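You operate a simulated robot arm through the tools that you are given. There is no shell and no other tool.

You are at the controls of a simulated robot arm. One attempt, no reset.

## Task
Move the red hose from the yellow port to the green port.
Fine: shut the yellow lever and open the black slider before the plug comes out. Then slider shut, green lever open, one stroke out and back.
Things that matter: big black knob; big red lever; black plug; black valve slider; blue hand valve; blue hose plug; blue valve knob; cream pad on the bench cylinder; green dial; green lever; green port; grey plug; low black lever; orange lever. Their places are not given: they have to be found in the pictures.

It is judged by the outcome, as a careful person would: the job done as asked, and still so three seconds after it is handed in. It fails if anything else is knocked over, pushed out of place, dropped, spilled or broken.

## Robot
A 7-joint arm with a fingered hand, fixed in place. Base frame: the origin is on the floor under the middle of its stand, x ahead of it, y to its left, z up; the work surface is at about z = 800. Units: mm, degrees, N and s.
It reaches about 1228 mm from its shoulder. Its first joint turns from -115.0 to 115.0 degrees. Payload 5 kg.
The TCP is the grasp point between the finger pads, 32 mm short of the fingertips. In the tool frame z runs along the fingers and y along their closing line. The gripper opens to 160 mm; its body begins 89 mm behind the TCP. The gripper is a hand of 4 fingers: y runs from the thumb to the fingers, the wrist lies at [0, 0, -267] in the tool frame.
Orientation is told as [roll, pitch, yaw] about the base's x, y, z axes, in that order, counted from this pose: with the fingers straight down and closing along the base's y, the tool's x points along the base's -x, its y along +y and its z along -z.

## Interface
- The arm moves only by the tool servo_tool. Its argument "moves" is a list that holds one entry, the list of rows, each a list of 6 numbers: the shift along the base's x, y, z in units of 25 mm (1.0 is 25 mm), then the turn, a rotation vector about the base's x, y, z in units of 8 degrees (1.0 is 8 degrees). In form: [[[tx, ty, tz, rx, ry, rz], ...]]. A call has 1 to 20 rows; each row shifts and turns the commanded pose from where the row before left it. A call with a number of a shift or a turn outside -1 to 1 is refused whole. Each row takes 0.2 s and may step no farther than 50 mm and 8.6 degrees from the row before; otherwise, the whole call is refused. A pose out of reach is approached as far as the arm can. The call stops where the force on the tool passes 40 N (or 10 N more than at its start, if that is more) or the arm is blocked; 0.2 s more then pass. In this call time passes only in rows, and 0.2 s behind the last. It gives the time, the measured TCP pose, the force on the tool (base axes), the opening and the grip force at its end, in the units of the frame above (readings bear some noise), with the torque about the TCP (base axes, N m) and any sound that the robot's microphone picked up.
- Cameras (640 x 400 px; columns grow to the right, rows downward): "scene" is fixed at [47.9, -500.8, 1479.4]; the picture's right is [0.44, -0.90, 0.00], its down [-0.59, -0.29, -0.76] and it looks along [0.68, 0.33, -0.65] (base axes); focal length 214 px, centre (320, 200). "wrist" rides on the gripper at [80, -4, -114] in the tool frame; the picture's right is [0.05, 1.00, 0.00], its down [-0.82, 0.04, -0.58] and it looks along [-0.58, 0.03, 0.82] (tool axes); focal length 265 px, centre (320, 200).
- get_image(camera): a new picture of that camera. No time passes.
- raise_lower(by): slides the trunk up (or, below 0, down) by that many mm; the arm rides with it, the base frame stays. It gives what a move gives, with no picture.
- set_fingers(finger1, finger2, finger3, thumb_bend): sets how far each is bent, from 0 (flat) to 1 (curled in); at 0.3 the hand is open as for a grip, at 0.7 the pads meet at the TCP. One left out holds its place. A second passes; each finger stops where it meets its share of the squeeze, and holds until it gets a number again. It is the only way to open and close the hand. It gives what a move gives, with no picture; readings hold the bend of each and the force on the fingers (four entries, about 0 where the hand has none), thumb and palm.
- locate(camera, pixels): there is no depth. For up to 12 entries [column, row, z] of the newest picture of that camera ("zoom" is the newest enlarged one), the place [x, y] in the base frame at which the ray of that pixel passes the height z, good to about 2 mm. No time passes.
- zoom(camera, box): a new picture of the part [left, top, right, bottom] of that camera's present view, enlarged. No time passes.
- sign_off(): hands the job in; it is judged then, once.

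Leave the gripper open and the arm clear of the work at the hand-in unless told otherwise.

The tools are called after "Call:" as a command line: name --argument value ..., lists and objects as JSON in quotes. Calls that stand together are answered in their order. servo_tool: Moves the arm, as the interface text tells. Its arguments: {"type":"object","properties":{"moves":{"type":"array","items":{"type":"array","items":{"type":"array","items":{"type":"number"}}}}},"required":["moves"]} The other tools are called the same way: raise_lower (by) moves the trunk up or down; set_fingers (finger1, finger2, finger3, thumb_bend) moves the fingers one by one; get_image (camera) takes a picture; locate (camera, pixels) gives the place at which the rays of pixels pass given heights; zoom (camera, box) takes an enlarged picture of a part of a camera's view; sign_off () hands the job in.

At the start:

```text
time_s: 0.0
ee_pos: [591.5, 100.1, 1412.2]
ee_rot: [0.0, 0.0, 0.0]
contact_force: [0.9, 0.6, -0.4]
wrist_torque: [-0.04, 0.01, 0.03]
width: 159.9
finger_force: 0.1
shape: jaw
bend: [0.3, 0.3, 0.3, 0.3]
finger forces: [0.1, 0.0, 0.1, 0.0, 0.0, 0.1]
trunk travel left (down, up): [-650.0, 340.0]
```

scene: 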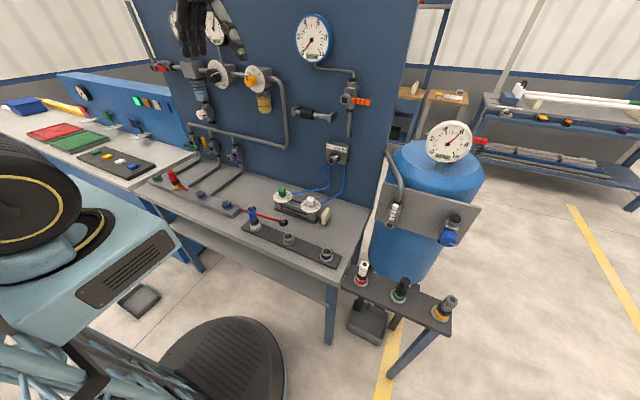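
wrist: 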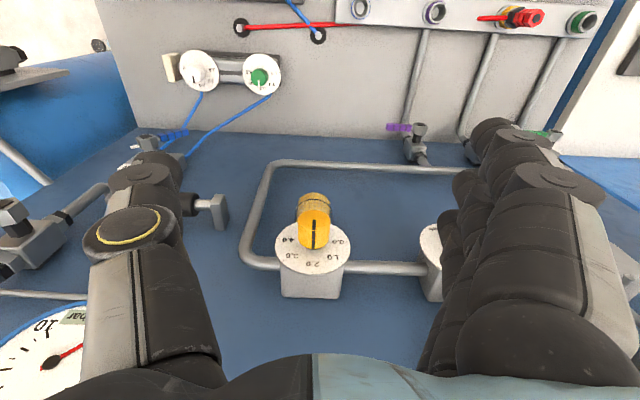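

I start by looking closely at the scene: the red hose appears near column 175, row 180 in the scene view, on a manifold with ports. I'll zoom in on several parts.

Call:
zoom --camera "scene" --box '[130, 120, 290, 220]'

Call:
zoom --camera "scene" --box '[140, 40, 300, 140]'

Call:
zoom --camera "wrist" --box '[320, 0, 640, 200]'

Call:
zoom --camera "scene" --box '[220, 170, 380, 270]'

```text
4.00 times, centred on (210, 170) of scene
```

zoom: 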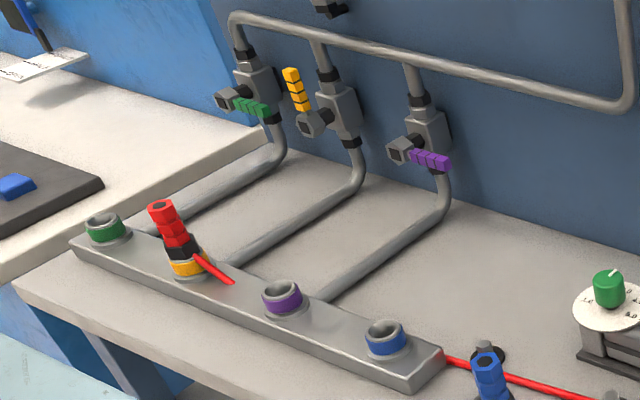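

```text
4.00 times, centred on (220, 90) of scene
```

zoom: 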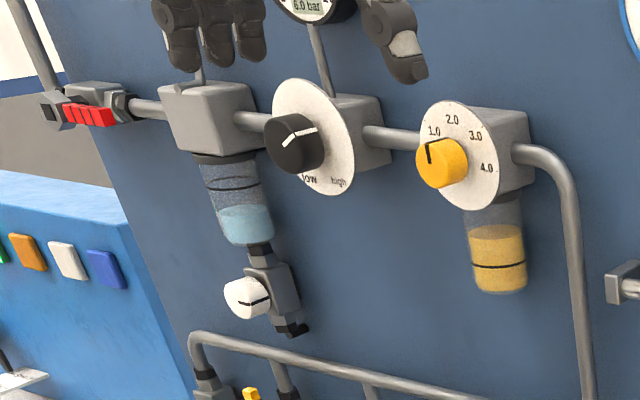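

```text
2.00 times, centred on (480, 100) of wrist
```

zoom: 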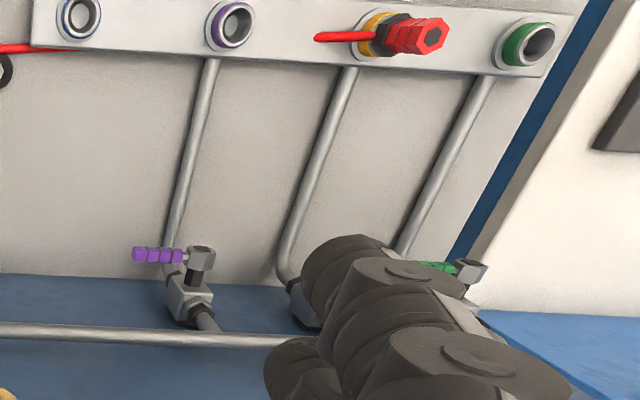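

```text
4.00 times, centred on (300, 220) of scene
```

zoom: 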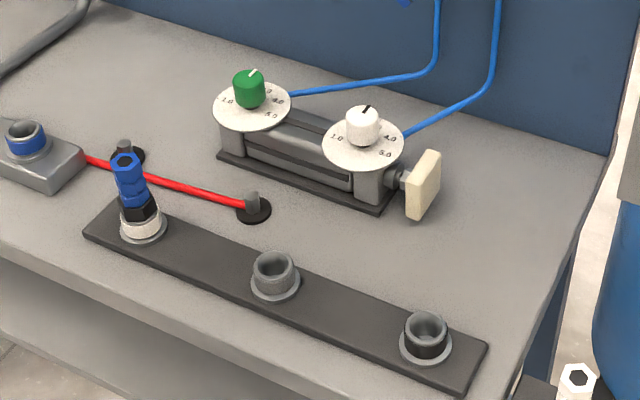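

The manifold shows four ports (green, yellow with the red plug, purple, blue), with three small levers above (green crosswise, yellow along the pipe = open, purple crosswise). I'll look at the rest of the panel for the black slider and the cylinder.

Call:
zoom --camera "scene" --box '[280, 60, 400, 180]'

Call:
zoom --camera "scene" --box '[330, 110, 490, 250]'

Call:
zoom --camera "scene" --box '[330, 240, 470, 350]'

Call:
zoom --camera "scene" --box '[0, 70, 200, 200]'

Call:
zoom --camera "scene" --box '[140, 0, 340, 90]'

Call:
zoom --camera "wrist" --box '[0, 0, 320, 200]'

Call:
zoom --camera "wrist" --box '[0, 180, 320, 400]'

```text
3.33 times, centred on (340, 120) of scene
```

zoom: 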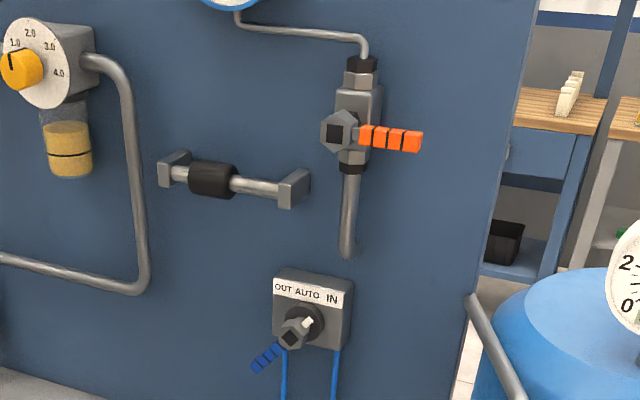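

```text
2.86 times, centred on (410, 180) of scene
```

zoom: 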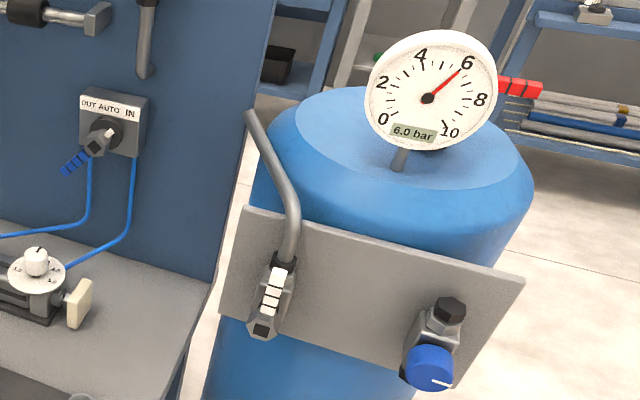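

```text
3.64 times, centred on (400, 295) of scene
```

zoom: 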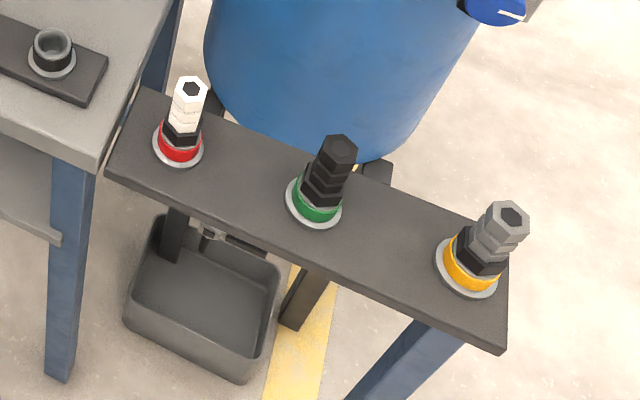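

```text
3.08 times, centred on (100, 135) of scene
```

zoom: 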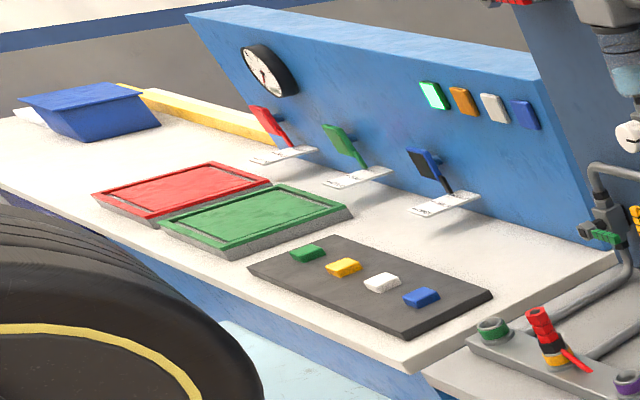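

```text
3.20 times, centred on (240, 45) of scene
```

zoom: 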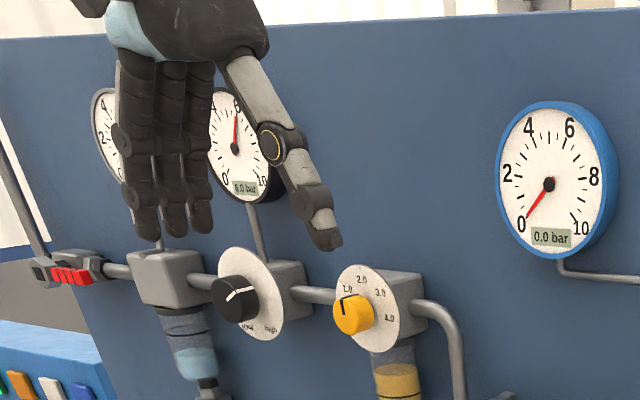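

```text
2.00 times, centred on (160, 100) of wrist
```

zoom: 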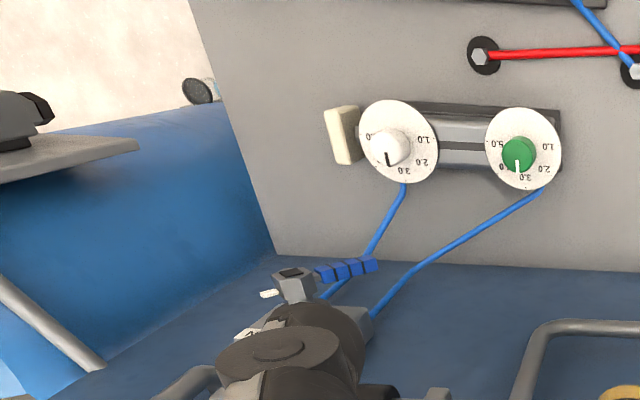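

```text
1.82 times, centred on (160, 290) of wrist
```

zoom: 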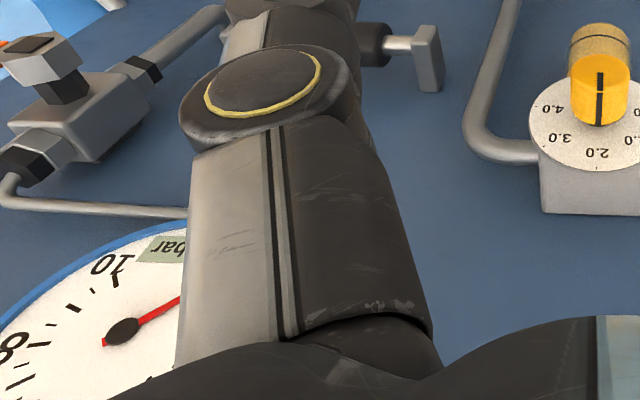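

The blue panel stands behind the bench; I see the black sliding sleeve near (315,114), the blue hand valve "OUT AUTO IN" near (337,155), the cylinder with cream pad near (325,215). I now locate key points at assumed heights to get the geometry.

Call:
get_image --camera "scene"

Call:
locate --camera "scene" --pixels '[[262, 170, 800], [371, 209, 800], [335, 280, 800], [156, 177, 830], [175, 187, 830], [200, 195, 830], [227, 205, 830], [337, 155, 900], [337, 155, 950], [315, 114, 1000], [315, 114, 1050], [326, 216, 830]]'

Call:
locate --camera "wrist" --pixels '[[360, 8, 830], [434, 12, 830], [518, 18, 850], [583, 22, 830], [200, 72, 850], [262, 75, 850], [172, 68, 830], [398, 128, 900], [320, 230, 1100], [137, 136, 950]]'

```text
taken
```

scene: 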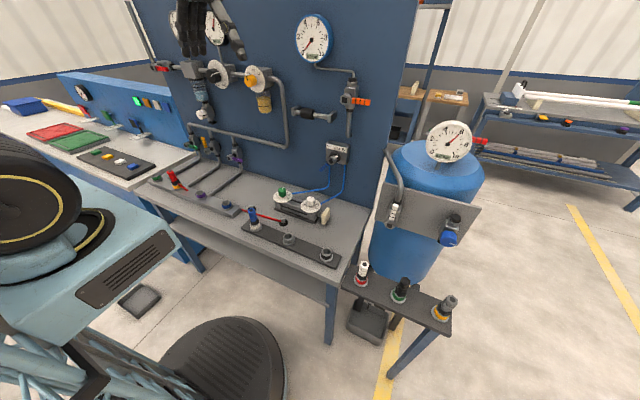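

```text
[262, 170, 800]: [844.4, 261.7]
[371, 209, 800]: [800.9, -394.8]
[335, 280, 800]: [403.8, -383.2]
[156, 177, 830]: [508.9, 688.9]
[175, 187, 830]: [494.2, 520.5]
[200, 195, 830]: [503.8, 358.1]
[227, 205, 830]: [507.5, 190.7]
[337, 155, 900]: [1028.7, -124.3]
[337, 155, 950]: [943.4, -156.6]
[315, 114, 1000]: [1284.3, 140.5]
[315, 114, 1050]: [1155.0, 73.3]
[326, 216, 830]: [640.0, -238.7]
```

```text
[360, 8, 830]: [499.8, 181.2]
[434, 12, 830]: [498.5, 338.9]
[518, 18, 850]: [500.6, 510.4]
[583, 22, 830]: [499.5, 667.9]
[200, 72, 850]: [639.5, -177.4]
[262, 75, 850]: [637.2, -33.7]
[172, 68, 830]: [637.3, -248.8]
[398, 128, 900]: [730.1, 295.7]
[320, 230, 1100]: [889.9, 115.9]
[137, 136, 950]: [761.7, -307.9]
```

The manifold lies at x≈500 with ports at y≈185 (blue), 345 (purple), 510 (yellow), 668 (green). The panel is near x≈830. I move the hand toward the area above and before the yellow port to look closely with the wrist camera.

Call:
servo_tool --moves '[[[-0.45, 0.95, -0.8, 0, 0, 0], [-0.45, 0.95, -0.8, 0, 0, 0], [-0.45, 0.95, -0.8, 0, 0, 0], [-0.45, 0.95, -0.8, 0, 0, 0], [-0.45, 0.95, -0.8, 0, 0, 0], [-0.45, 0.95, -0.8, 0, 0, 0], [-0.45, 0.95, -0.8, 0, 0, 0], [-0.45, 0.95, -0.8, 0, 0, 0], [-0.45, 0.95, -0.8, 0, 0, 0], [-0.45, 0.95, -0.8, 0, 0, 0], [-0.45, 0.95, -0.8, 0, 0, 0], [-0.45, 0.95, -0.8, 0, 0, 0], [-0.45, 0.95, -0.8, 0, 0, 0], [-0.45, 0.95, -0.8, 0, 0, 0], [-0.45, 0.95, -0.8, 0, 0, 0]]]'

Call:
get_image --camera "wrist"

Call:
get_image --camera "scene"

```text
time_s: 3.2
ee_pos: [424.0, 459.3, 1109.5]
ee_rot: [0.1, 0.0, 0.0]
contact_force: [0.4, 0.2, -0.3]
wrist_torque: [-0.04, 0.02, 0.01]
width: 159.8
finger_force: 0.0
shape: jaw
bend: [0.3, 0.3, 0.3, 0.3]
finger forces: [0.1, 0.0, 0.0, 0.1, 0.0, 0.1]
trunk travel left (down, up): [-650.0, 340.0]
```

```text
taken
```

wrist: 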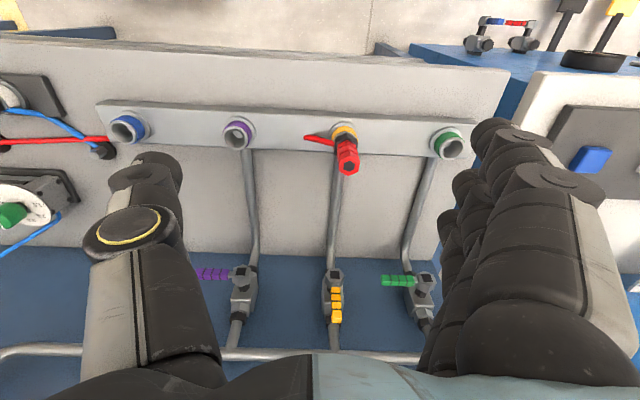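

```text
taken
```

scene: 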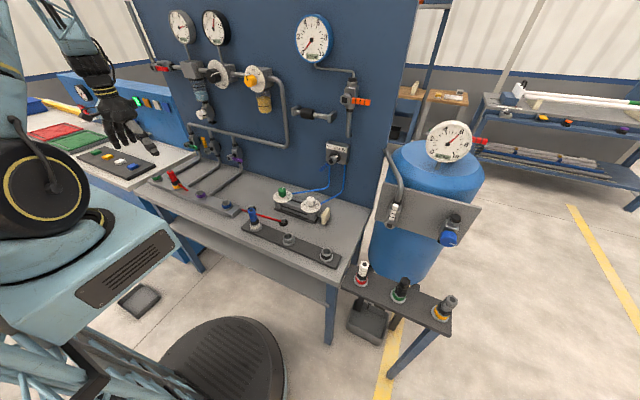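

The arm moved freely. In the wrist view I see the yellow lever at (333,300) along the pipe and the red plug at (345,150). I zoom in on plug and levers.

Call:
zoom --camera "wrist" --box '[280, 100, 480, 225]'

Call:
zoom --camera "wrist" --box '[190, 230, 450, 380]'

Call:
zoom --camera "scene" --box '[150, 0, 350, 125]'

Call:
zoom --camera "scene" --box '[180, 100, 280, 170]'

Call:
zoom --camera "scene" --box '[140, 160, 220, 210]'

Call:
zoom --camera "scene" --box '[290, 80, 390, 170]'

```text
3.20 times, centred on (380, 162) of wrist
```

zoom: 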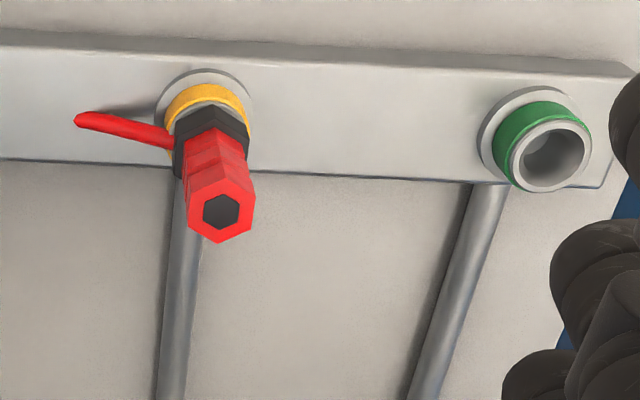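

```text
2.46 times, centred on (320, 305) of wrist
```

zoom: 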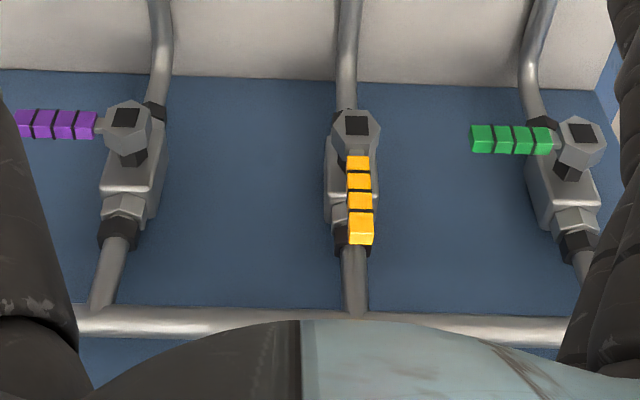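

```text
3.20 times, centred on (250, 62) of scene
```

zoom: 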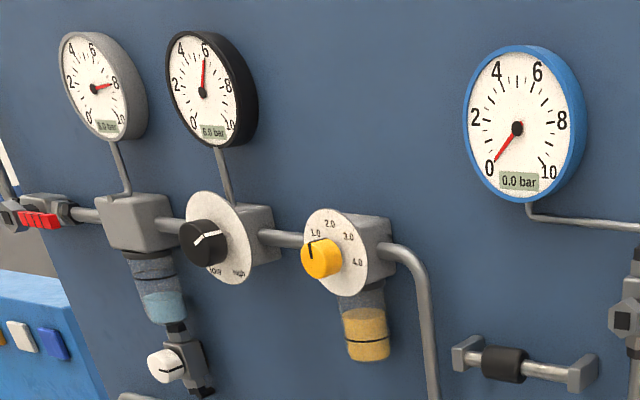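

```text
5.71 times, centred on (230, 135) of scene
```

zoom: 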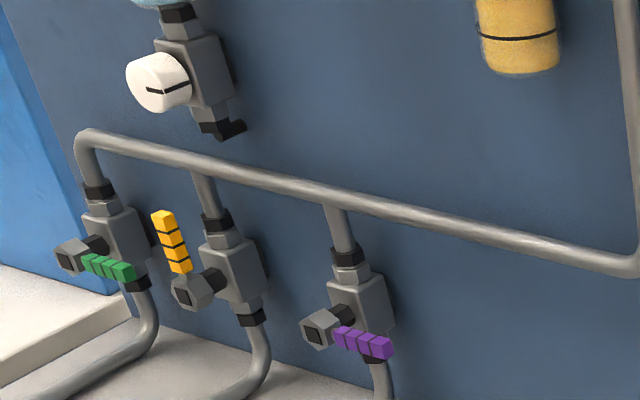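

```text
8.00 times, centred on (180, 185) of scene
```

zoom: 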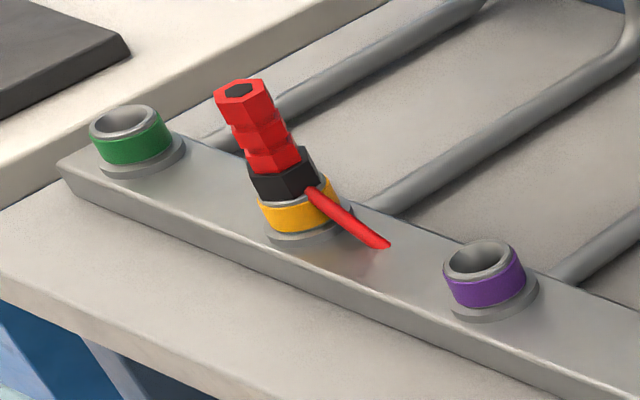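

```text
4.44 times, centred on (340, 125) of scene
```

zoom: 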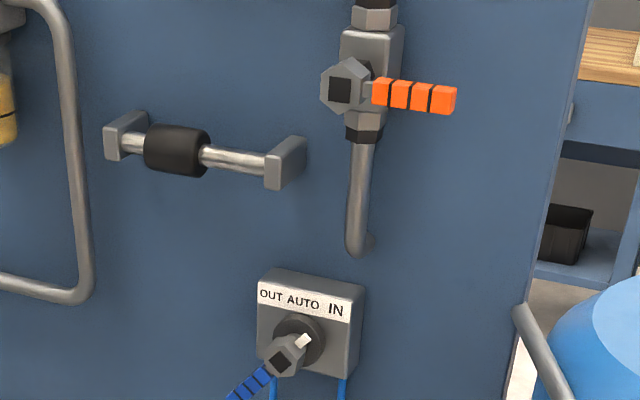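

Readings: left gauge 8.0 bar, regulated gauge 6.0 bar, blue-rim gauge 0.0 bar (behind the shut orange lever). The yellow lever points up along its pipe (open), green and purple are crosswise (shut). I use the last zoom to get rays for the slider and hand valve.

Call:
locate --camera "zoom" --pixels '[[178, 150, 1000], [178, 150, 1100], [178, 150, 1200], [125, 135, 1100], [125, 135, 1200], [285, 165, 1100], [285, 165, 1200], [290, 355, 900], [290, 355, 1000], [340, 90, 1200], [340, 90, 1100]]'

```text
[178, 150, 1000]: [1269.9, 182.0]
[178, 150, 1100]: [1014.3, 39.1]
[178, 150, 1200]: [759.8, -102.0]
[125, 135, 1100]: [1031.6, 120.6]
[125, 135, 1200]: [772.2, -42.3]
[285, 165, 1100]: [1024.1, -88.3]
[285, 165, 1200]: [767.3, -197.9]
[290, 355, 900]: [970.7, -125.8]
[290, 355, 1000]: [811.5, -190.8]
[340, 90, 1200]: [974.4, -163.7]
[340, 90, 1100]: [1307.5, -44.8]
```

I need the panel plane precisely; I zoom on the bench/panel junction.

Call:
zoom --camera "scene" --box '[320, 160, 400, 210]'

Call:
zoom --camera "wrist" --box '[200, 200, 320, 275]'

```text
8.00 times, centred on (360, 185) of scene
```

zoom: 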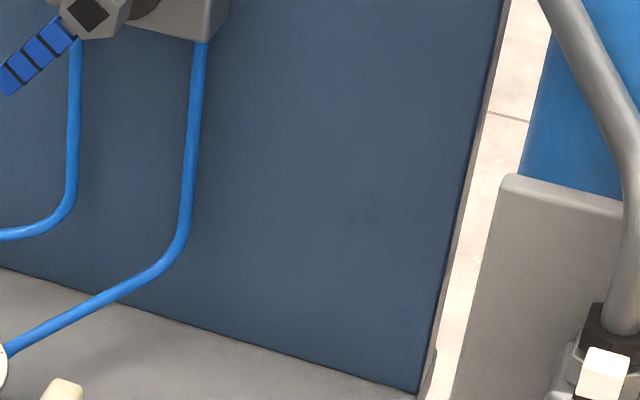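

```text
5.33 times, centred on (260, 238) of wrist
```

zoom: 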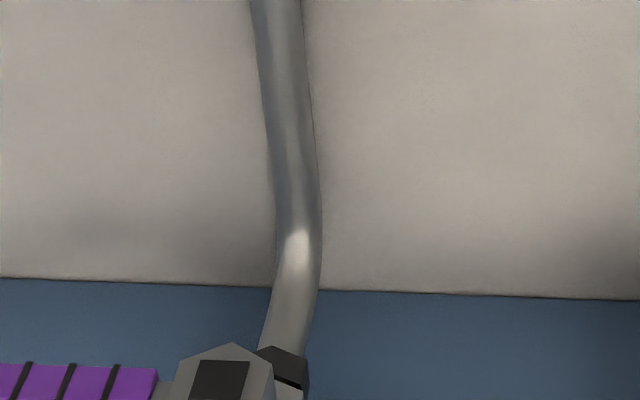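

The junction line runs through (415,392) in the first of these zooms and rows 278–298 in the wrist zoom; I locate the latter at z=800.

Call:
locate --camera "zoom" --pixels '[[20, 278, 800], [260, 288, 800], [500, 294, 800], [630, 298, 800]]'

Call:
locate --camera "scene" --pixels '[[371.9, 209, 800], [320, 193.3, 800], [371.9, 209, 790], [371.9, 209, 810]]'

```text
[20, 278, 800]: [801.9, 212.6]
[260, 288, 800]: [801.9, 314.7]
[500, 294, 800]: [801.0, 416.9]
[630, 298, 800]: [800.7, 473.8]
```

```text
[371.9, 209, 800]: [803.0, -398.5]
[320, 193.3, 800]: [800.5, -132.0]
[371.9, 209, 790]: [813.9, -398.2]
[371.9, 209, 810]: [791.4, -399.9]
```

The panel face is at x≈801, bench top z=800. Now I triangulate the valve hubs, levers, ports and plug by locating the same features from both cameras at two heights.

Call:
locate --camera "wrist" --pixels '[[334.5, 273, 880], [334.5, 273, 980], [337, 316, 880], [337, 316, 980], [427, 277, 880], [427, 277, 980], [381, 280, 880], [381, 280, 980], [349, 165, 840], [349, 165, 940], [452, 147, 820], [452, 147, 860]]'

Call:
locate --camera "scene" --pixels '[[207.5, 151, 880], [207.5, 151, 980], [202.5, 137.5, 880], [202.5, 137.5, 980], [186, 145, 880], [186, 145, 980], [197, 147, 880], [197, 147, 980], [170, 171.5, 840], [170, 171.5, 940], [155.5, 175, 820], [155.5, 175, 860]]'

```text
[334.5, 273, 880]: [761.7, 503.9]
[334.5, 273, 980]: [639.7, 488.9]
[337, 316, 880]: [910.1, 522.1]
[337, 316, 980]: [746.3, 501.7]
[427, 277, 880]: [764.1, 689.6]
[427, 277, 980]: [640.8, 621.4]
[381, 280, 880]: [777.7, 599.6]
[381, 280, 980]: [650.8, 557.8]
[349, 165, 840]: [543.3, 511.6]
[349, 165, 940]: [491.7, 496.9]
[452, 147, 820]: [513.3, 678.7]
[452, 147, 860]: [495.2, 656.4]
```

```text
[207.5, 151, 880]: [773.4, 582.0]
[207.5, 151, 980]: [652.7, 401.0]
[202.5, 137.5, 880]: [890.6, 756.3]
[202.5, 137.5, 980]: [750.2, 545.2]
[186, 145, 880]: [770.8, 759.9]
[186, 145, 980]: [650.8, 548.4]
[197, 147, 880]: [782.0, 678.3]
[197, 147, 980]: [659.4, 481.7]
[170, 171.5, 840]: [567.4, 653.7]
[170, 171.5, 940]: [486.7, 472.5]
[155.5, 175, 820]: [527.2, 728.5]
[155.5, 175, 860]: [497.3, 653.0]
```

Triangulated: yellow lever hub ≈(710,497,927) with tip ≈(713,497,1003); green hub ≈(708,656,929), tip at y≈578; plug top ≈(499,499,925); green port top ≈(498,658,857). I'll pitch the hand to point forward at the panel (rotation about −y), while moving forward, starting with a few rows.

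Call:
servo_tool --moves '[[[0.6, 0, 0, 0, -1, 0], [0.6, 0, 0, 0, -1, 0], [0.6, 0, 0, 0, -1, 0], [0.6, 0, 0, 0, -1, 0]]]'

Call:
get_image --camera "scene"

Call:
get_image --camera "wrist"

```text
time_s: 4.2
ee_pos: [484.1, 458.9, 1109.7]
ee_rot: [-0.1, -32.1, 0.1]
contact_force: [-0.5, 0.1, 0.0]
wrist_torque: [0.02, -0.02, -0.03]
width: 159.9
finger_force: 0.0
shape: jaw
bend: [0.3, 0.3, 0.3, 0.3]
finger forces: [0.1, 0.0, 0.0, 0.0, 0.0, 0.0]
trunk travel left (down, up): [-650.0, 340.0]
```

```text
taken
```

scene: 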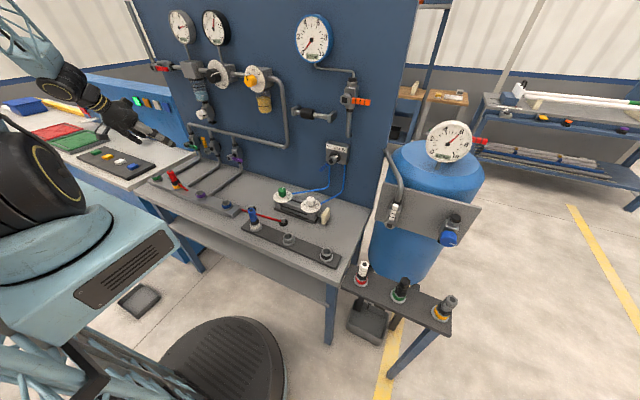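

```text
taken
```

wrist: 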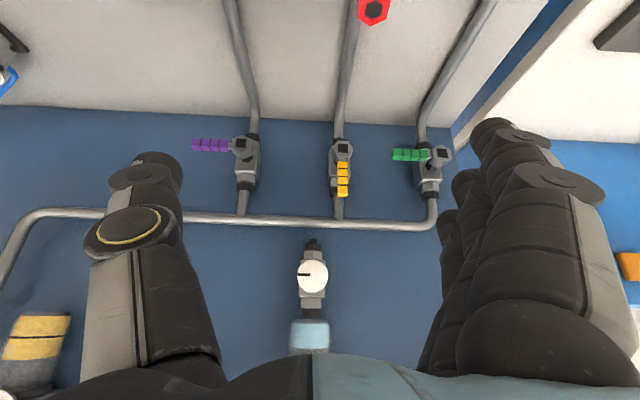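

The hand pitches as intended (−32°). I continue the pitch to −90° with a small forward shift.

Call:
servo_tool --moves '[[[0.4, 0, 0, 0, -1, 0], [0.4, 0, 0, 0, -1, 0], [0.4, 0, 0, 0, -1, 0], [0.4, 0, 0, 0, -1, 0], [0.4, 0, 0, 0, -1, 0], [0.4, 0, 0, 0, -1, 0], [0.4, 0, 0, 0, -1, 0], [0.1, 0, 0, 0, -0.24, 0]]]'

Call:
get_image --camera "scene"

Call:
get_image --camera "wrist"

```text
time_s: 6.0
ee_pos: [556.0, 457.1, 1112.3]
ee_rot: [166.3, -90.0, -166.1]
contact_force: [-0.1, -0.2, 0.4]
wrist_torque: [0.02, -0.02, -0.04]
width: 159.8
finger_force: 0.0
shape: jaw
bend: [0.3, 0.3, 0.3, 0.3]
finger forces: [0.0, 0.1, 0.0, 0.1, 0.0, 0.0]
trunk travel left (down, up): [-650.0, 340.0]
```

```text
taken
```

scene: 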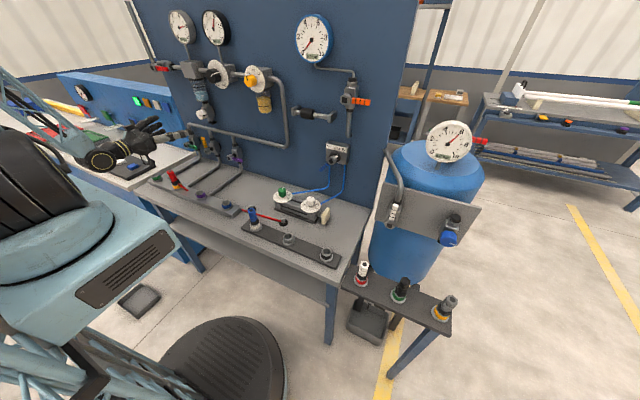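

```text
taken
```

wrist: 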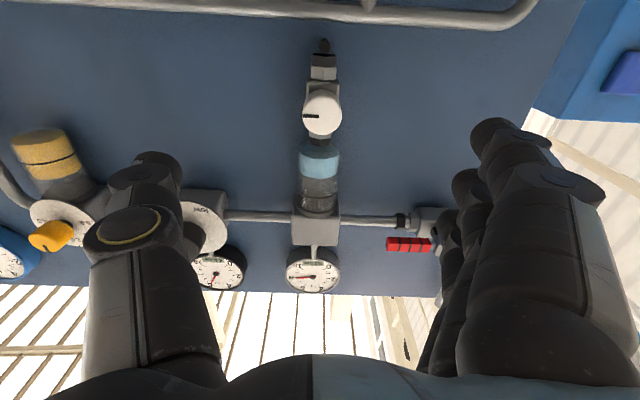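

The hand now points straight at the panel. Before working, I test in free space that the hand can roll 90° about x (needed to follow the lever and to hold the slider).

Call:
servo_tool --moves '[[[0, 0, 0, 1, 0, 0], [0, 0, 0, 1, 0, 0], [0, 0, 0, 1, 0, 0], [0, 0, 0, 1, 0, 0], [0, 0, 0, 1, 0, 0], [0, 0, 0, 1, 0, 0], [0, 0, 0, 1, 0, 0], [0, 0, 0, 1, 0, 0], [0, 0, 0, 1, 0, 0], [0, 0, 0, 1, 0, 0], [0, 0, 0, 1, 0, 0], [0, 0, 0, 0.25, 0, 0]]]'

Call:
get_image --camera "scene"

Call:
get_image --camera "wrist"

```text
time_s: 8.6
ee_pos: [557.2, 457.0, 1112.0]
ee_rot: [90.1, 0.1, -89.8]
contact_force: [0.1, -0.4, 0.0]
wrist_torque: [0.04, 0.0, -0.01]
width: 159.9
finger_force: 0.0
shape: jaw
bend: [0.3, 0.3, 0.3, 0.3]
finger forces: [0.0, 0.0, 0.1, 0.1, 0.0, 0.1]
trunk travel left (down, up): [-650.0, 340.0]
```

```text
taken
```

scene: 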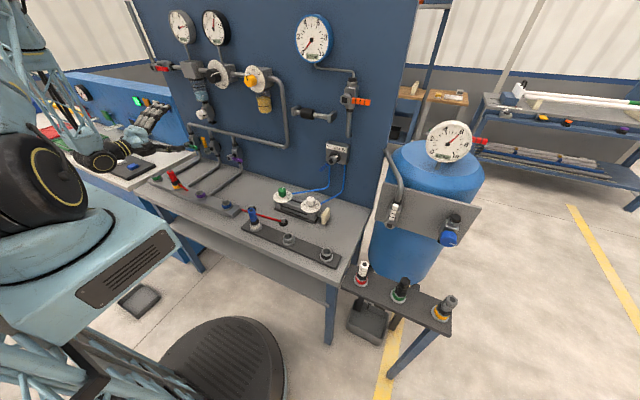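

```text
taken
```

wrist: 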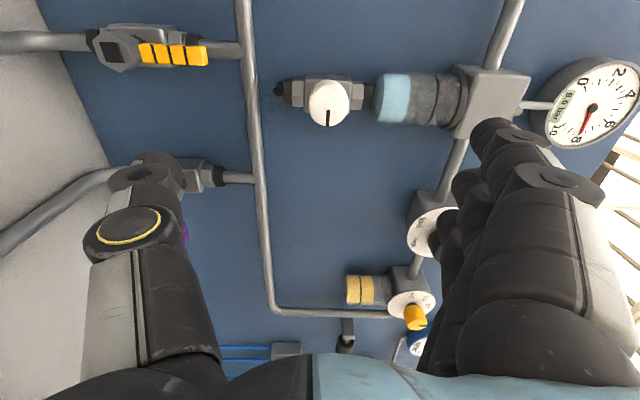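

The roll works well (orientation B: thumb below). From this view I refine the yellow lever: hub at (113,48), lever tip end at (208,55), lever base at (140,52).

Call:
zoom --camera "wrist" --box '[60, 0, 260, 110]'

Call:
locate --camera "wrist" --pixels '[[208, 55, 990], [208, 55, 1000], [208, 55, 1010], [113, 48, 910], [113, 48, 920], [113, 48, 930], [113, 48, 940]]'

```text
3.20 times, centred on (160, 55) of wrist
```

zoom: 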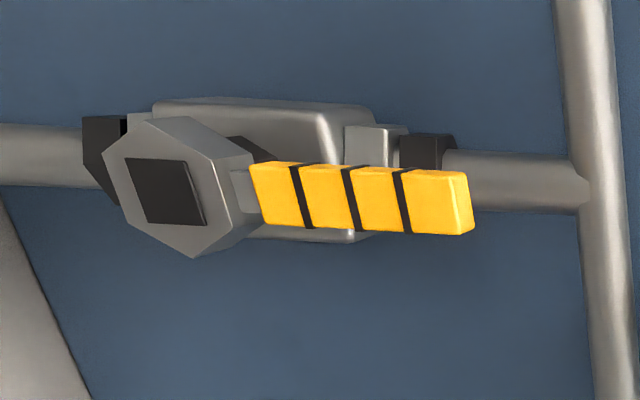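

```text
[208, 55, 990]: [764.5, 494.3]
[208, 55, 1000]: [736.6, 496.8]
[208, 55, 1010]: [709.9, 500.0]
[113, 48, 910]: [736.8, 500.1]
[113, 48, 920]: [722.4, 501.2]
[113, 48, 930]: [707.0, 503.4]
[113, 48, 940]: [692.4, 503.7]
```

I plan to push the yellow lever with the pinched hand as a blunt poker, hand tilted ~60° so the wrist stays above the red plug. First I roll back, tilt to −60°, and close the fingers to see the shape.

Call:
servo_tool --moves '[[[0, 0, 0, -1, 0, 0], [0, 0, 0, -1, 0, 0], [0, 0, 0, -1, 0, 0], [0, 0, 0, -1, 0, 0], [0, 0, 0, -1, 0, 0], [0, 0, 0, -1, 0, 0], [0, 0, 0, -1, 0, 0], [0, 0, 0, -1, 0, 0], [0, 0, 0, -1, 0, 0], [0, 0, 0, -1, 0, 0], [0, 0, 0, -1, 0, 0], [0, 0, 0, -0.25, 0, 0], [0, 0.5, 0, 0, 1, 0], [0, 0.5, 0, 0, 1, 0], [0, 0.5, 0, 0, 1, 0], [0, 0.5, 0, 0, 0.75, 0]]]'

Call:
set_fingers --finger1 0.7 --finger2 0.7 --finger3 0.7 --thumb_bend 0.7

Call:
get_image --camera "wrist"

Call:
get_image --camera "scene"

Call:
zoom --camera "scene" --box '[70, 80, 230, 180]'

```text
time_s: 12.0
ee_pos: [556.7, 505.4, 1110.9]
ee_rot: [-0.1, -59.8, 0.1]
contact_force: [0.1, 0.5, 0.1]
wrist_torque: [-0.02, -0.01, 0.02]
width: 159.9
finger_force: 0.0
shape: jaw
bend: [0.3, 0.3, 0.3, 0.3]
finger forces: [0.0, 0.0, 0.0, 0.0, 0.1, 0.0]
trunk travel left (down, up): [-650.0, 340.0]
```

```text
time_s: 13.0
ee_pos: [556.9, 506.5, 1111.2]
ee_rot: [0.0, -59.9, 0.0]
contact_force: [-0.1, 0.3, -0.3]
wrist_torque: [0.02, 0.03, 0.04]
width: 23.9
finger_force: 0.0
shape: fingers
bend: [0.7, 0.7, 0.7, 0.7]
finger forces: [0.0, 0.0, 0.1, 0.1, 0.0, 0.0]
trunk travel left (down, up): [-650.0, 340.0]
```

```text
taken
```

wrist: 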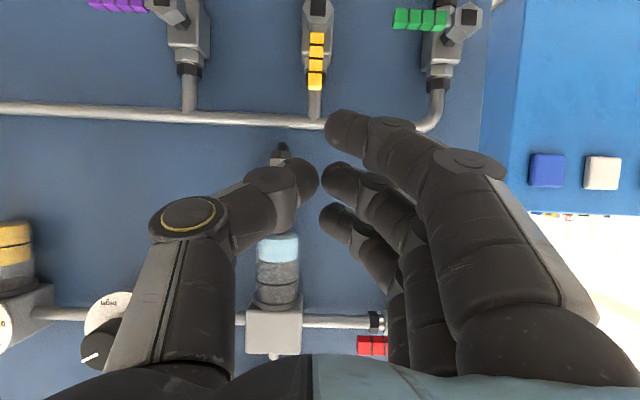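

```text
taken
```

scene: 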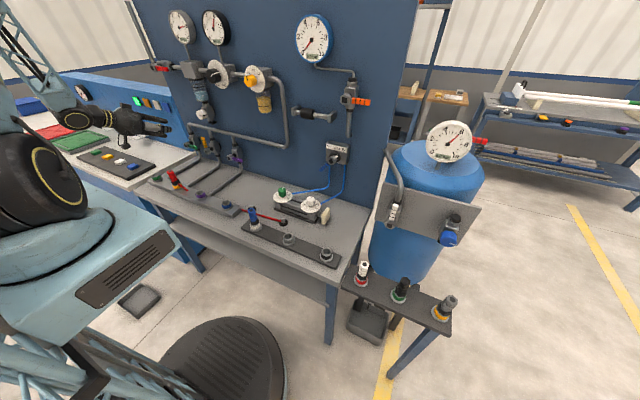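

```text
4.00 times, centred on (150, 130) of scene
```

zoom: 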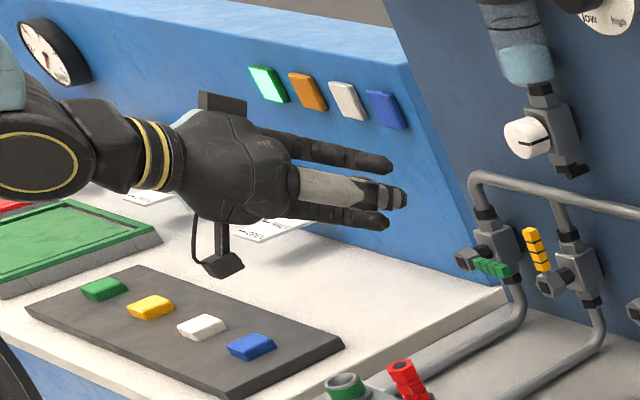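

The three fingers fan along tool x, with the thumb opposite the middle one. A single-finger poker would be slimmer: I curl thumb and two fingers fully and leave finger1 at 0.6 to see which finger it is.

Call:
set_fingers --finger1 0.6 --finger2 1.0 --finger3 1.0 --thumb_bend 1.0

Call:
get_image --camera "wrist"

Call:
zoom --camera "scene" --box '[70, 80, 230, 180]'

```text
time_s: 14.0
ee_pos: [555.5, 506.1, 1111.3]
ee_rot: [0.0, -59.9, -0.1]
contact_force: [0.2, -0.6, 0.4]
wrist_torque: [0.02, 0.01, 0.03]
width: 46.3
finger_force: 0.0
shape: fingers
bend: [0.6, 0.93, 1.0, 1.0]
finger forces: [0.0, 0.0, 0.1, 0.1, 0.1, 0.1]
trunk travel left (down, up): [-650.0, 340.0]
```

```text
taken
```

wrist: 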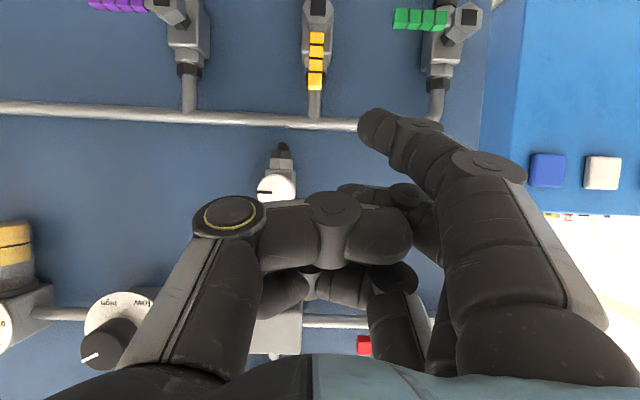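

```text
4.00 times, centred on (150, 130) of scene
```

zoom: 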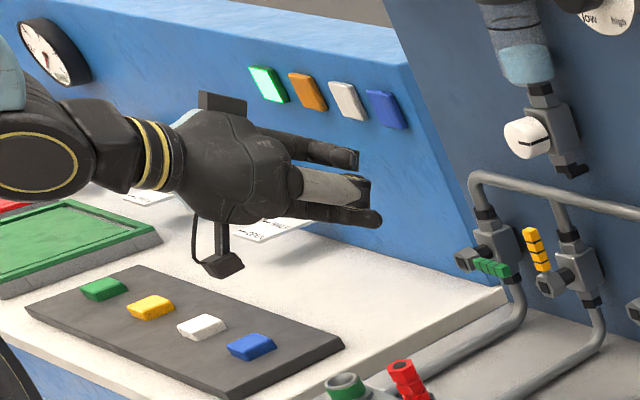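

Finger1 is the one next to the camera, now a clear pointer. I check its tip position by locating the scene pixel (164,134.5) at a few heights.

Call:
locate --camera "scene" --pixels '[[163.5, 134.5, 1060], [163.5, 134.5, 1071], [163.5, 134.5, 1085]]'

Call:
locate --camera "wrist" --pixels '[[375, 125, 1060], [375, 125, 1071], [375, 125, 1085], [316, 88, 1005], [316, 40, 950], [318, 8, 927], [276, 182, 1080], [276, 182, 1100]]'

```text
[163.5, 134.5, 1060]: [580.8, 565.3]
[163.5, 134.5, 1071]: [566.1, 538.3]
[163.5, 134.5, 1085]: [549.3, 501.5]
```

```text
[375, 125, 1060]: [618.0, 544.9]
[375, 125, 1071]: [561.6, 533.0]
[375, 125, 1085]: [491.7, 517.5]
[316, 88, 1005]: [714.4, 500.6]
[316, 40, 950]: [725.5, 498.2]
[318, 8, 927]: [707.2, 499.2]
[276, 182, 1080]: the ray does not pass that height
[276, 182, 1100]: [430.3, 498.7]
```

Tip position is confirmed (tip ≈ TCP + (8, 29, −40)). I tilt a bit more to −75° and bring the pointer finger to the +y side of the yellow lever, staying short of it first.

Call:
servo_tool --moves '[[[0.5, 0.1, -0.6, 0, -1, 0], [0.5, 0.1, -0.6, 0, -0.89, 0], [0.5, 0.1, -0.6, 0, 0, 0], [0.5, 0.1, -0.6, 0, 0, 0], [0.4, 0, -0.6, 0, 0, 0], [0.3, 0, -0.5, 0, 0, 0]]]'

Call:
get_image --camera "wrist"

Call:
zoom --camera "scene" --box '[120, 90, 280, 190]'

```text
time_s: 15.4
ee_pos: [627.1, 518.4, 1024.2]
ee_rot: [-0.1, -74.9, 0.1]
contact_force: [-0.3, 0.3, -0.2]
wrist_torque: [-0.01, -0.03, -0.03]
width: 46.0
finger_force: 0.1
shape: fingers
bend: [0.6, 0.93, 1.0, 1.0]
finger forces: [0.1, 0.0, 0.1, 0.0, 0.0, 0.0]
trunk travel left (down, up): [-650.0, 340.0]
```

```text
taken
```

wrist: 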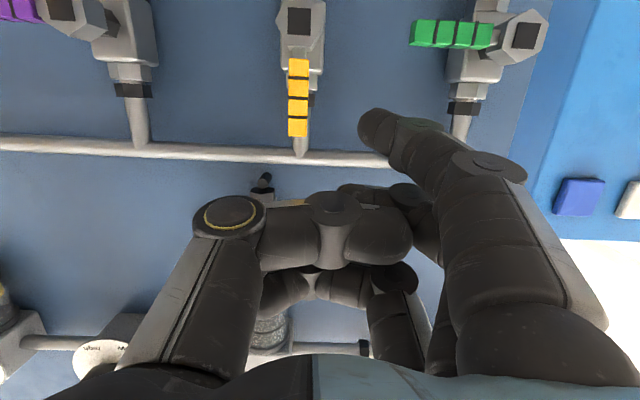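

```text
4.00 times, centred on (200, 140) of scene
```

zoom: 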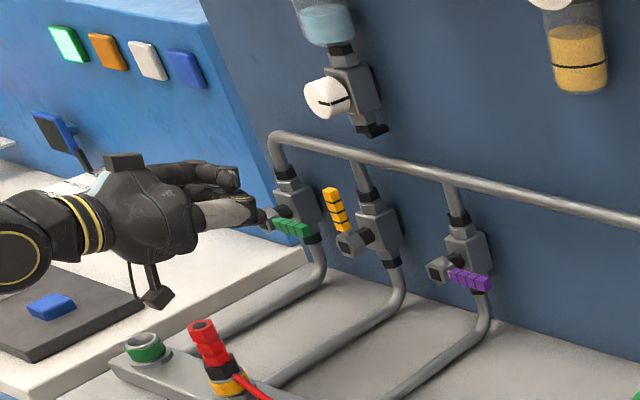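

Pointer tip now at ≈(645,547,987). The way forward between the yellow and green levers is clear; I advance 78 mm in x.

Call:
servo_tool --moves '[[[0.8, 0, 0.03, 0, 0, 0], [0.8, 0, 0.03, 0, 0, 0], [0.8, 0, 0.03, 0, 0, 0], [0.7, 0, 0.03, 0, 0, 0]]]'

Call:
get_image --camera "wrist"

Call:
zoom --camera "scene" --box '[140, 90, 260, 170]'

```text
time_s: 16.4
ee_pos: [703.8, 518.7, 1027.6]
ee_rot: [-0.2, -74.9, 0.1]
contact_force: [1.4, 0.0, 0.0]
wrist_torque: [-0.01, -0.03, 0.01]
width: 46.1
finger_force: 0.1
shape: fingers
bend: [0.6, 0.93, 1.0, 1.0]
finger forces: [0.0, 0.1, 0.0, 0.0, 0.0, 0.0]
trunk travel left (down, up): [-650.0, 340.0]
```

```text
taken
```

wrist: 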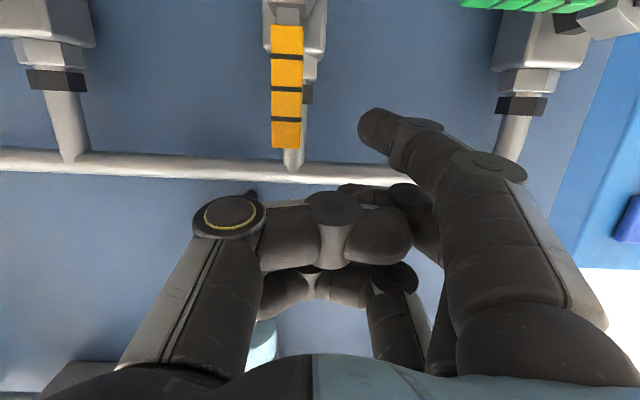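

```text
5.00 times, centred on (200, 130) of scene
```

zoom: 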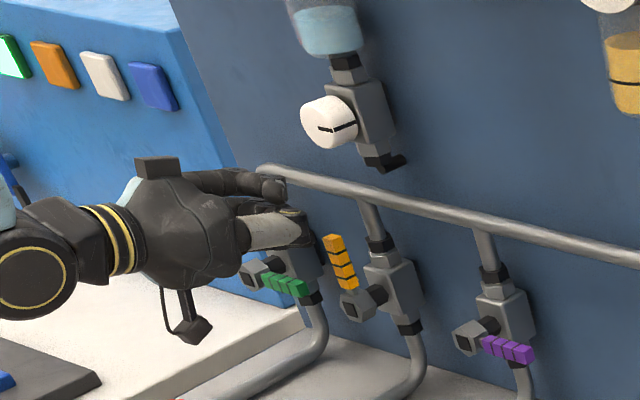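

The pointer sits beside the yellow lever (lever at (285,90), finger tip at (375,125) in the wrist view). Now I push toward −y along the first half of the lever's arc.

Call:
servo_tool --moves '[[[0, -0.6, 0, 0, 0, 0], [0, -0.6, 0, 0, 0, 0], [0, -0.6, 0.03, 0, 0, 0], [0, -0.7, 0, 0, 0, 0], [0, -0.65, -0.24, 0, 0, 0]]]'

Call:
get_image --camera "wrist"

Call:
zoom --camera "scene" --box '[140, 90, 260, 170]'

```text
time_s: 17.6
ee_pos: [703.6, 439.7, 1022.8]
ee_rot: [-0.1, -74.9, 0.1]
contact_force: [-0.5, 1.1, -0.3]
wrist_torque: [0.08, 0.0, 0.03]
width: 46.5
finger_force: 0.3
shape: fingers
bend: [0.58, 0.93, 1.0, 1.0]
finger forces: [1.1, 0.0, 0.1, 0.0, 0.0, 0.0]
trunk travel left (down, up): [-650.0, 340.0]
```

```text
taken
```

wrist: 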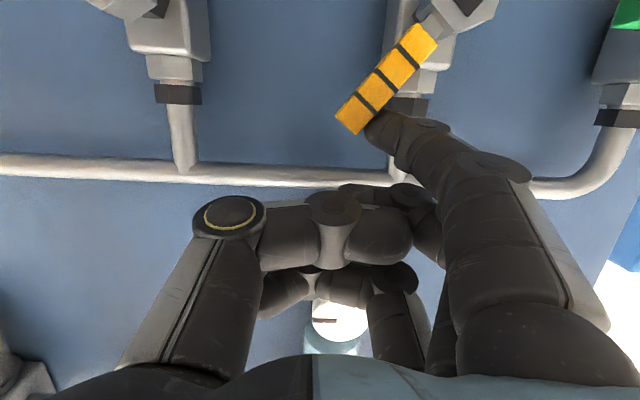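

```text
5.00 times, centred on (200, 130) of scene
```

zoom: 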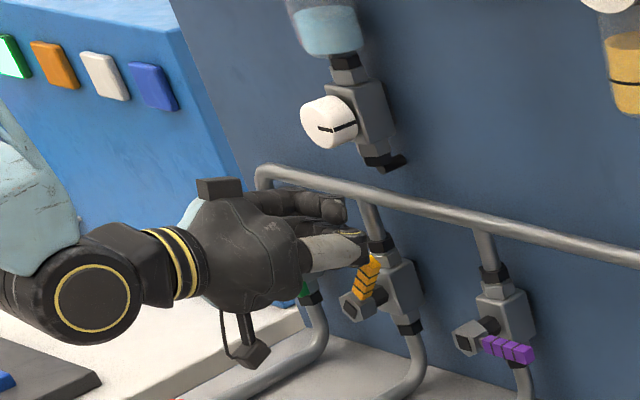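

The lever follows with about 1 N and is at ≈45°. I continue the arc down.

Call:
servo_tool --moves '[[[0, -0.55, -0.4, 0, 0, 0], [0, -0.42, -0.54, 0, 0, 0], [0, -0.28, -0.5, 0, 0, 0], [0, 0, -0.25, 0, 0, 0], [0, 0, -0.12, 0, 0, 0]]]'

Call:
get_image --camera "wrist"

Call:
zoom --camera "scene" --box '[140, 90, 260, 170]'

```text
time_s: 18.8
ee_pos: [701.2, 408.8, 976.6]
ee_rot: [0.0, -75.1, 0.0]
contact_force: [0.2, 0.4, 6.9]
wrist_torque: [0.22, -0.13, -0.01]
width: 46.0
finger_force: 3.4
shape: fingers
bend: [0.6, 0.93, 1.0, 1.0]
finger forces: [6.7, 0.1, 0.1, 0.0, 0.1, 0.0]
trunk travel left (down, up): [-650.0, 340.0]
```

```text
taken
```

wrist: 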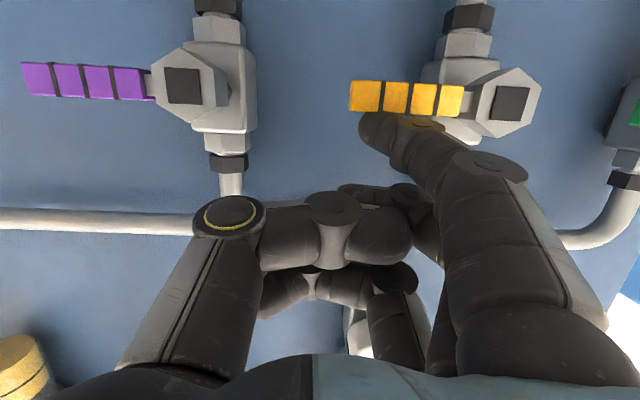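

```text
5.00 times, centred on (200, 130) of scene
```

zoom: 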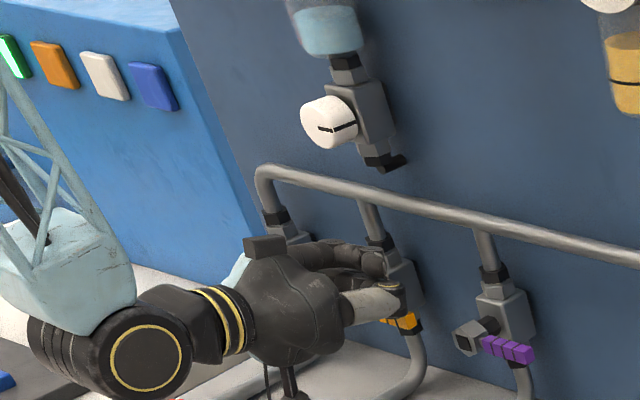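

The yellow lever is now crosswise like the purple one, at its stop (7 N upward). I lift off slightly, retreat, then straighten to −90° and head to the slider area, opening the hand later.

Call:
servo_tool --moves '[[[0, 0, 0.5, 0, 0, 0], [-0.8, 0, 0.1, 0, 0, 0], [-1, 0, 0, 0, 0, 0], [-1, 0, 0, 0, 0, 0], [-1, 0, 0, 0, 0, 0], [-1, 0, 0.4, 0, 0, 0], [-0.5, -0.5, 1, 0, 0, 0], [0, -0.5, 1, 0, -1, 0], [0, -1, 1, 0, -0.88, 0], [0, -1, 1, 0, 0, 0], [0, -1, 1, 0, 0, 0], [0, -1, 1, 0, 0, 0], [0, -1, 1, 0, 0, 0], [0, -1, 0.6, 0, 0, 0]]]'

Call:
set_fingers --finger1 0.3 --finger2 0.3 --finger3 0.3 --thumb_bend 0.3

Call:
get_image --camera "scene"

Call:
zoom --camera "scene" --box '[180, 100, 280, 170]'

```text
time_s: 21.8
ee_pos: [574.5, 238.6, 1189.2]
ee_rot: [-149.6, -89.9, 149.7]
contact_force: [0.5, -0.2, 0.3]
wrist_torque: [0.01, -0.02, 0.03]
width: 46.1
finger_force: 0.1
shape: fingers
bend: [0.6, 0.93, 1.0, 1.0]
finger forces: [0.1, 0.1, 0.1, 0.0, 0.0, 0.1]
out of reach, approached as far as the arm can: row 14
trunk travel left (down, up): [-650.0, 340.0]
```

```text
time_s: 22.8
ee_pos: [574.0, 238.7, 1188.8]
ee_rot: [-169.7, -89.9, 169.6]
contact_force: [0.5, 0.2, -0.4]
wrist_torque: [0.0, 0.02, -0.02]
width: 170.3
finger_force: 0.1
shape: fingers
bend: [0.3, 0.3, 0.3, 0.3]
finger forces: [0.0, 0.0, 0.1, 0.1, 0.0, 0.0]
trunk travel left (down, up): [-650.0, 340.0]
```

```text
taken
```

scene: 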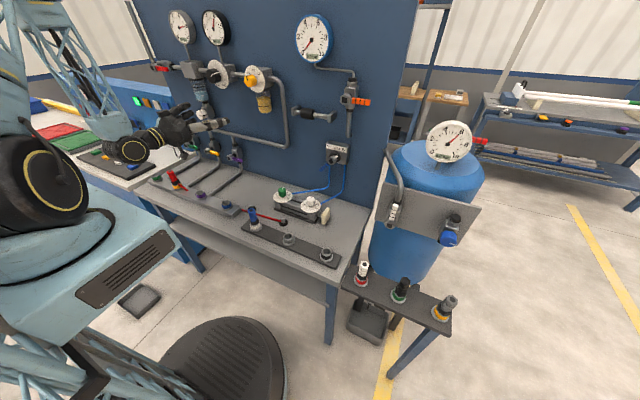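

```text
5.71 times, centred on (230, 135) of scene
```

zoom: 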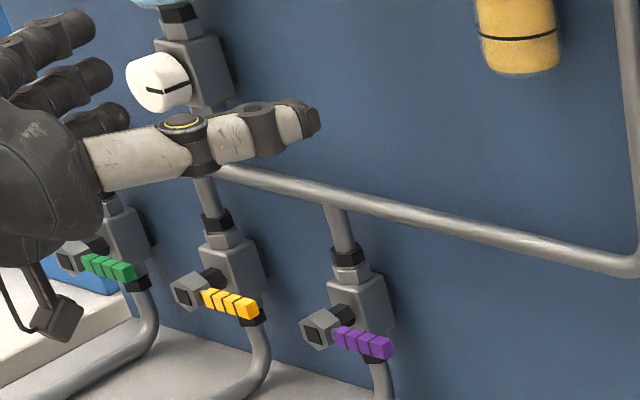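

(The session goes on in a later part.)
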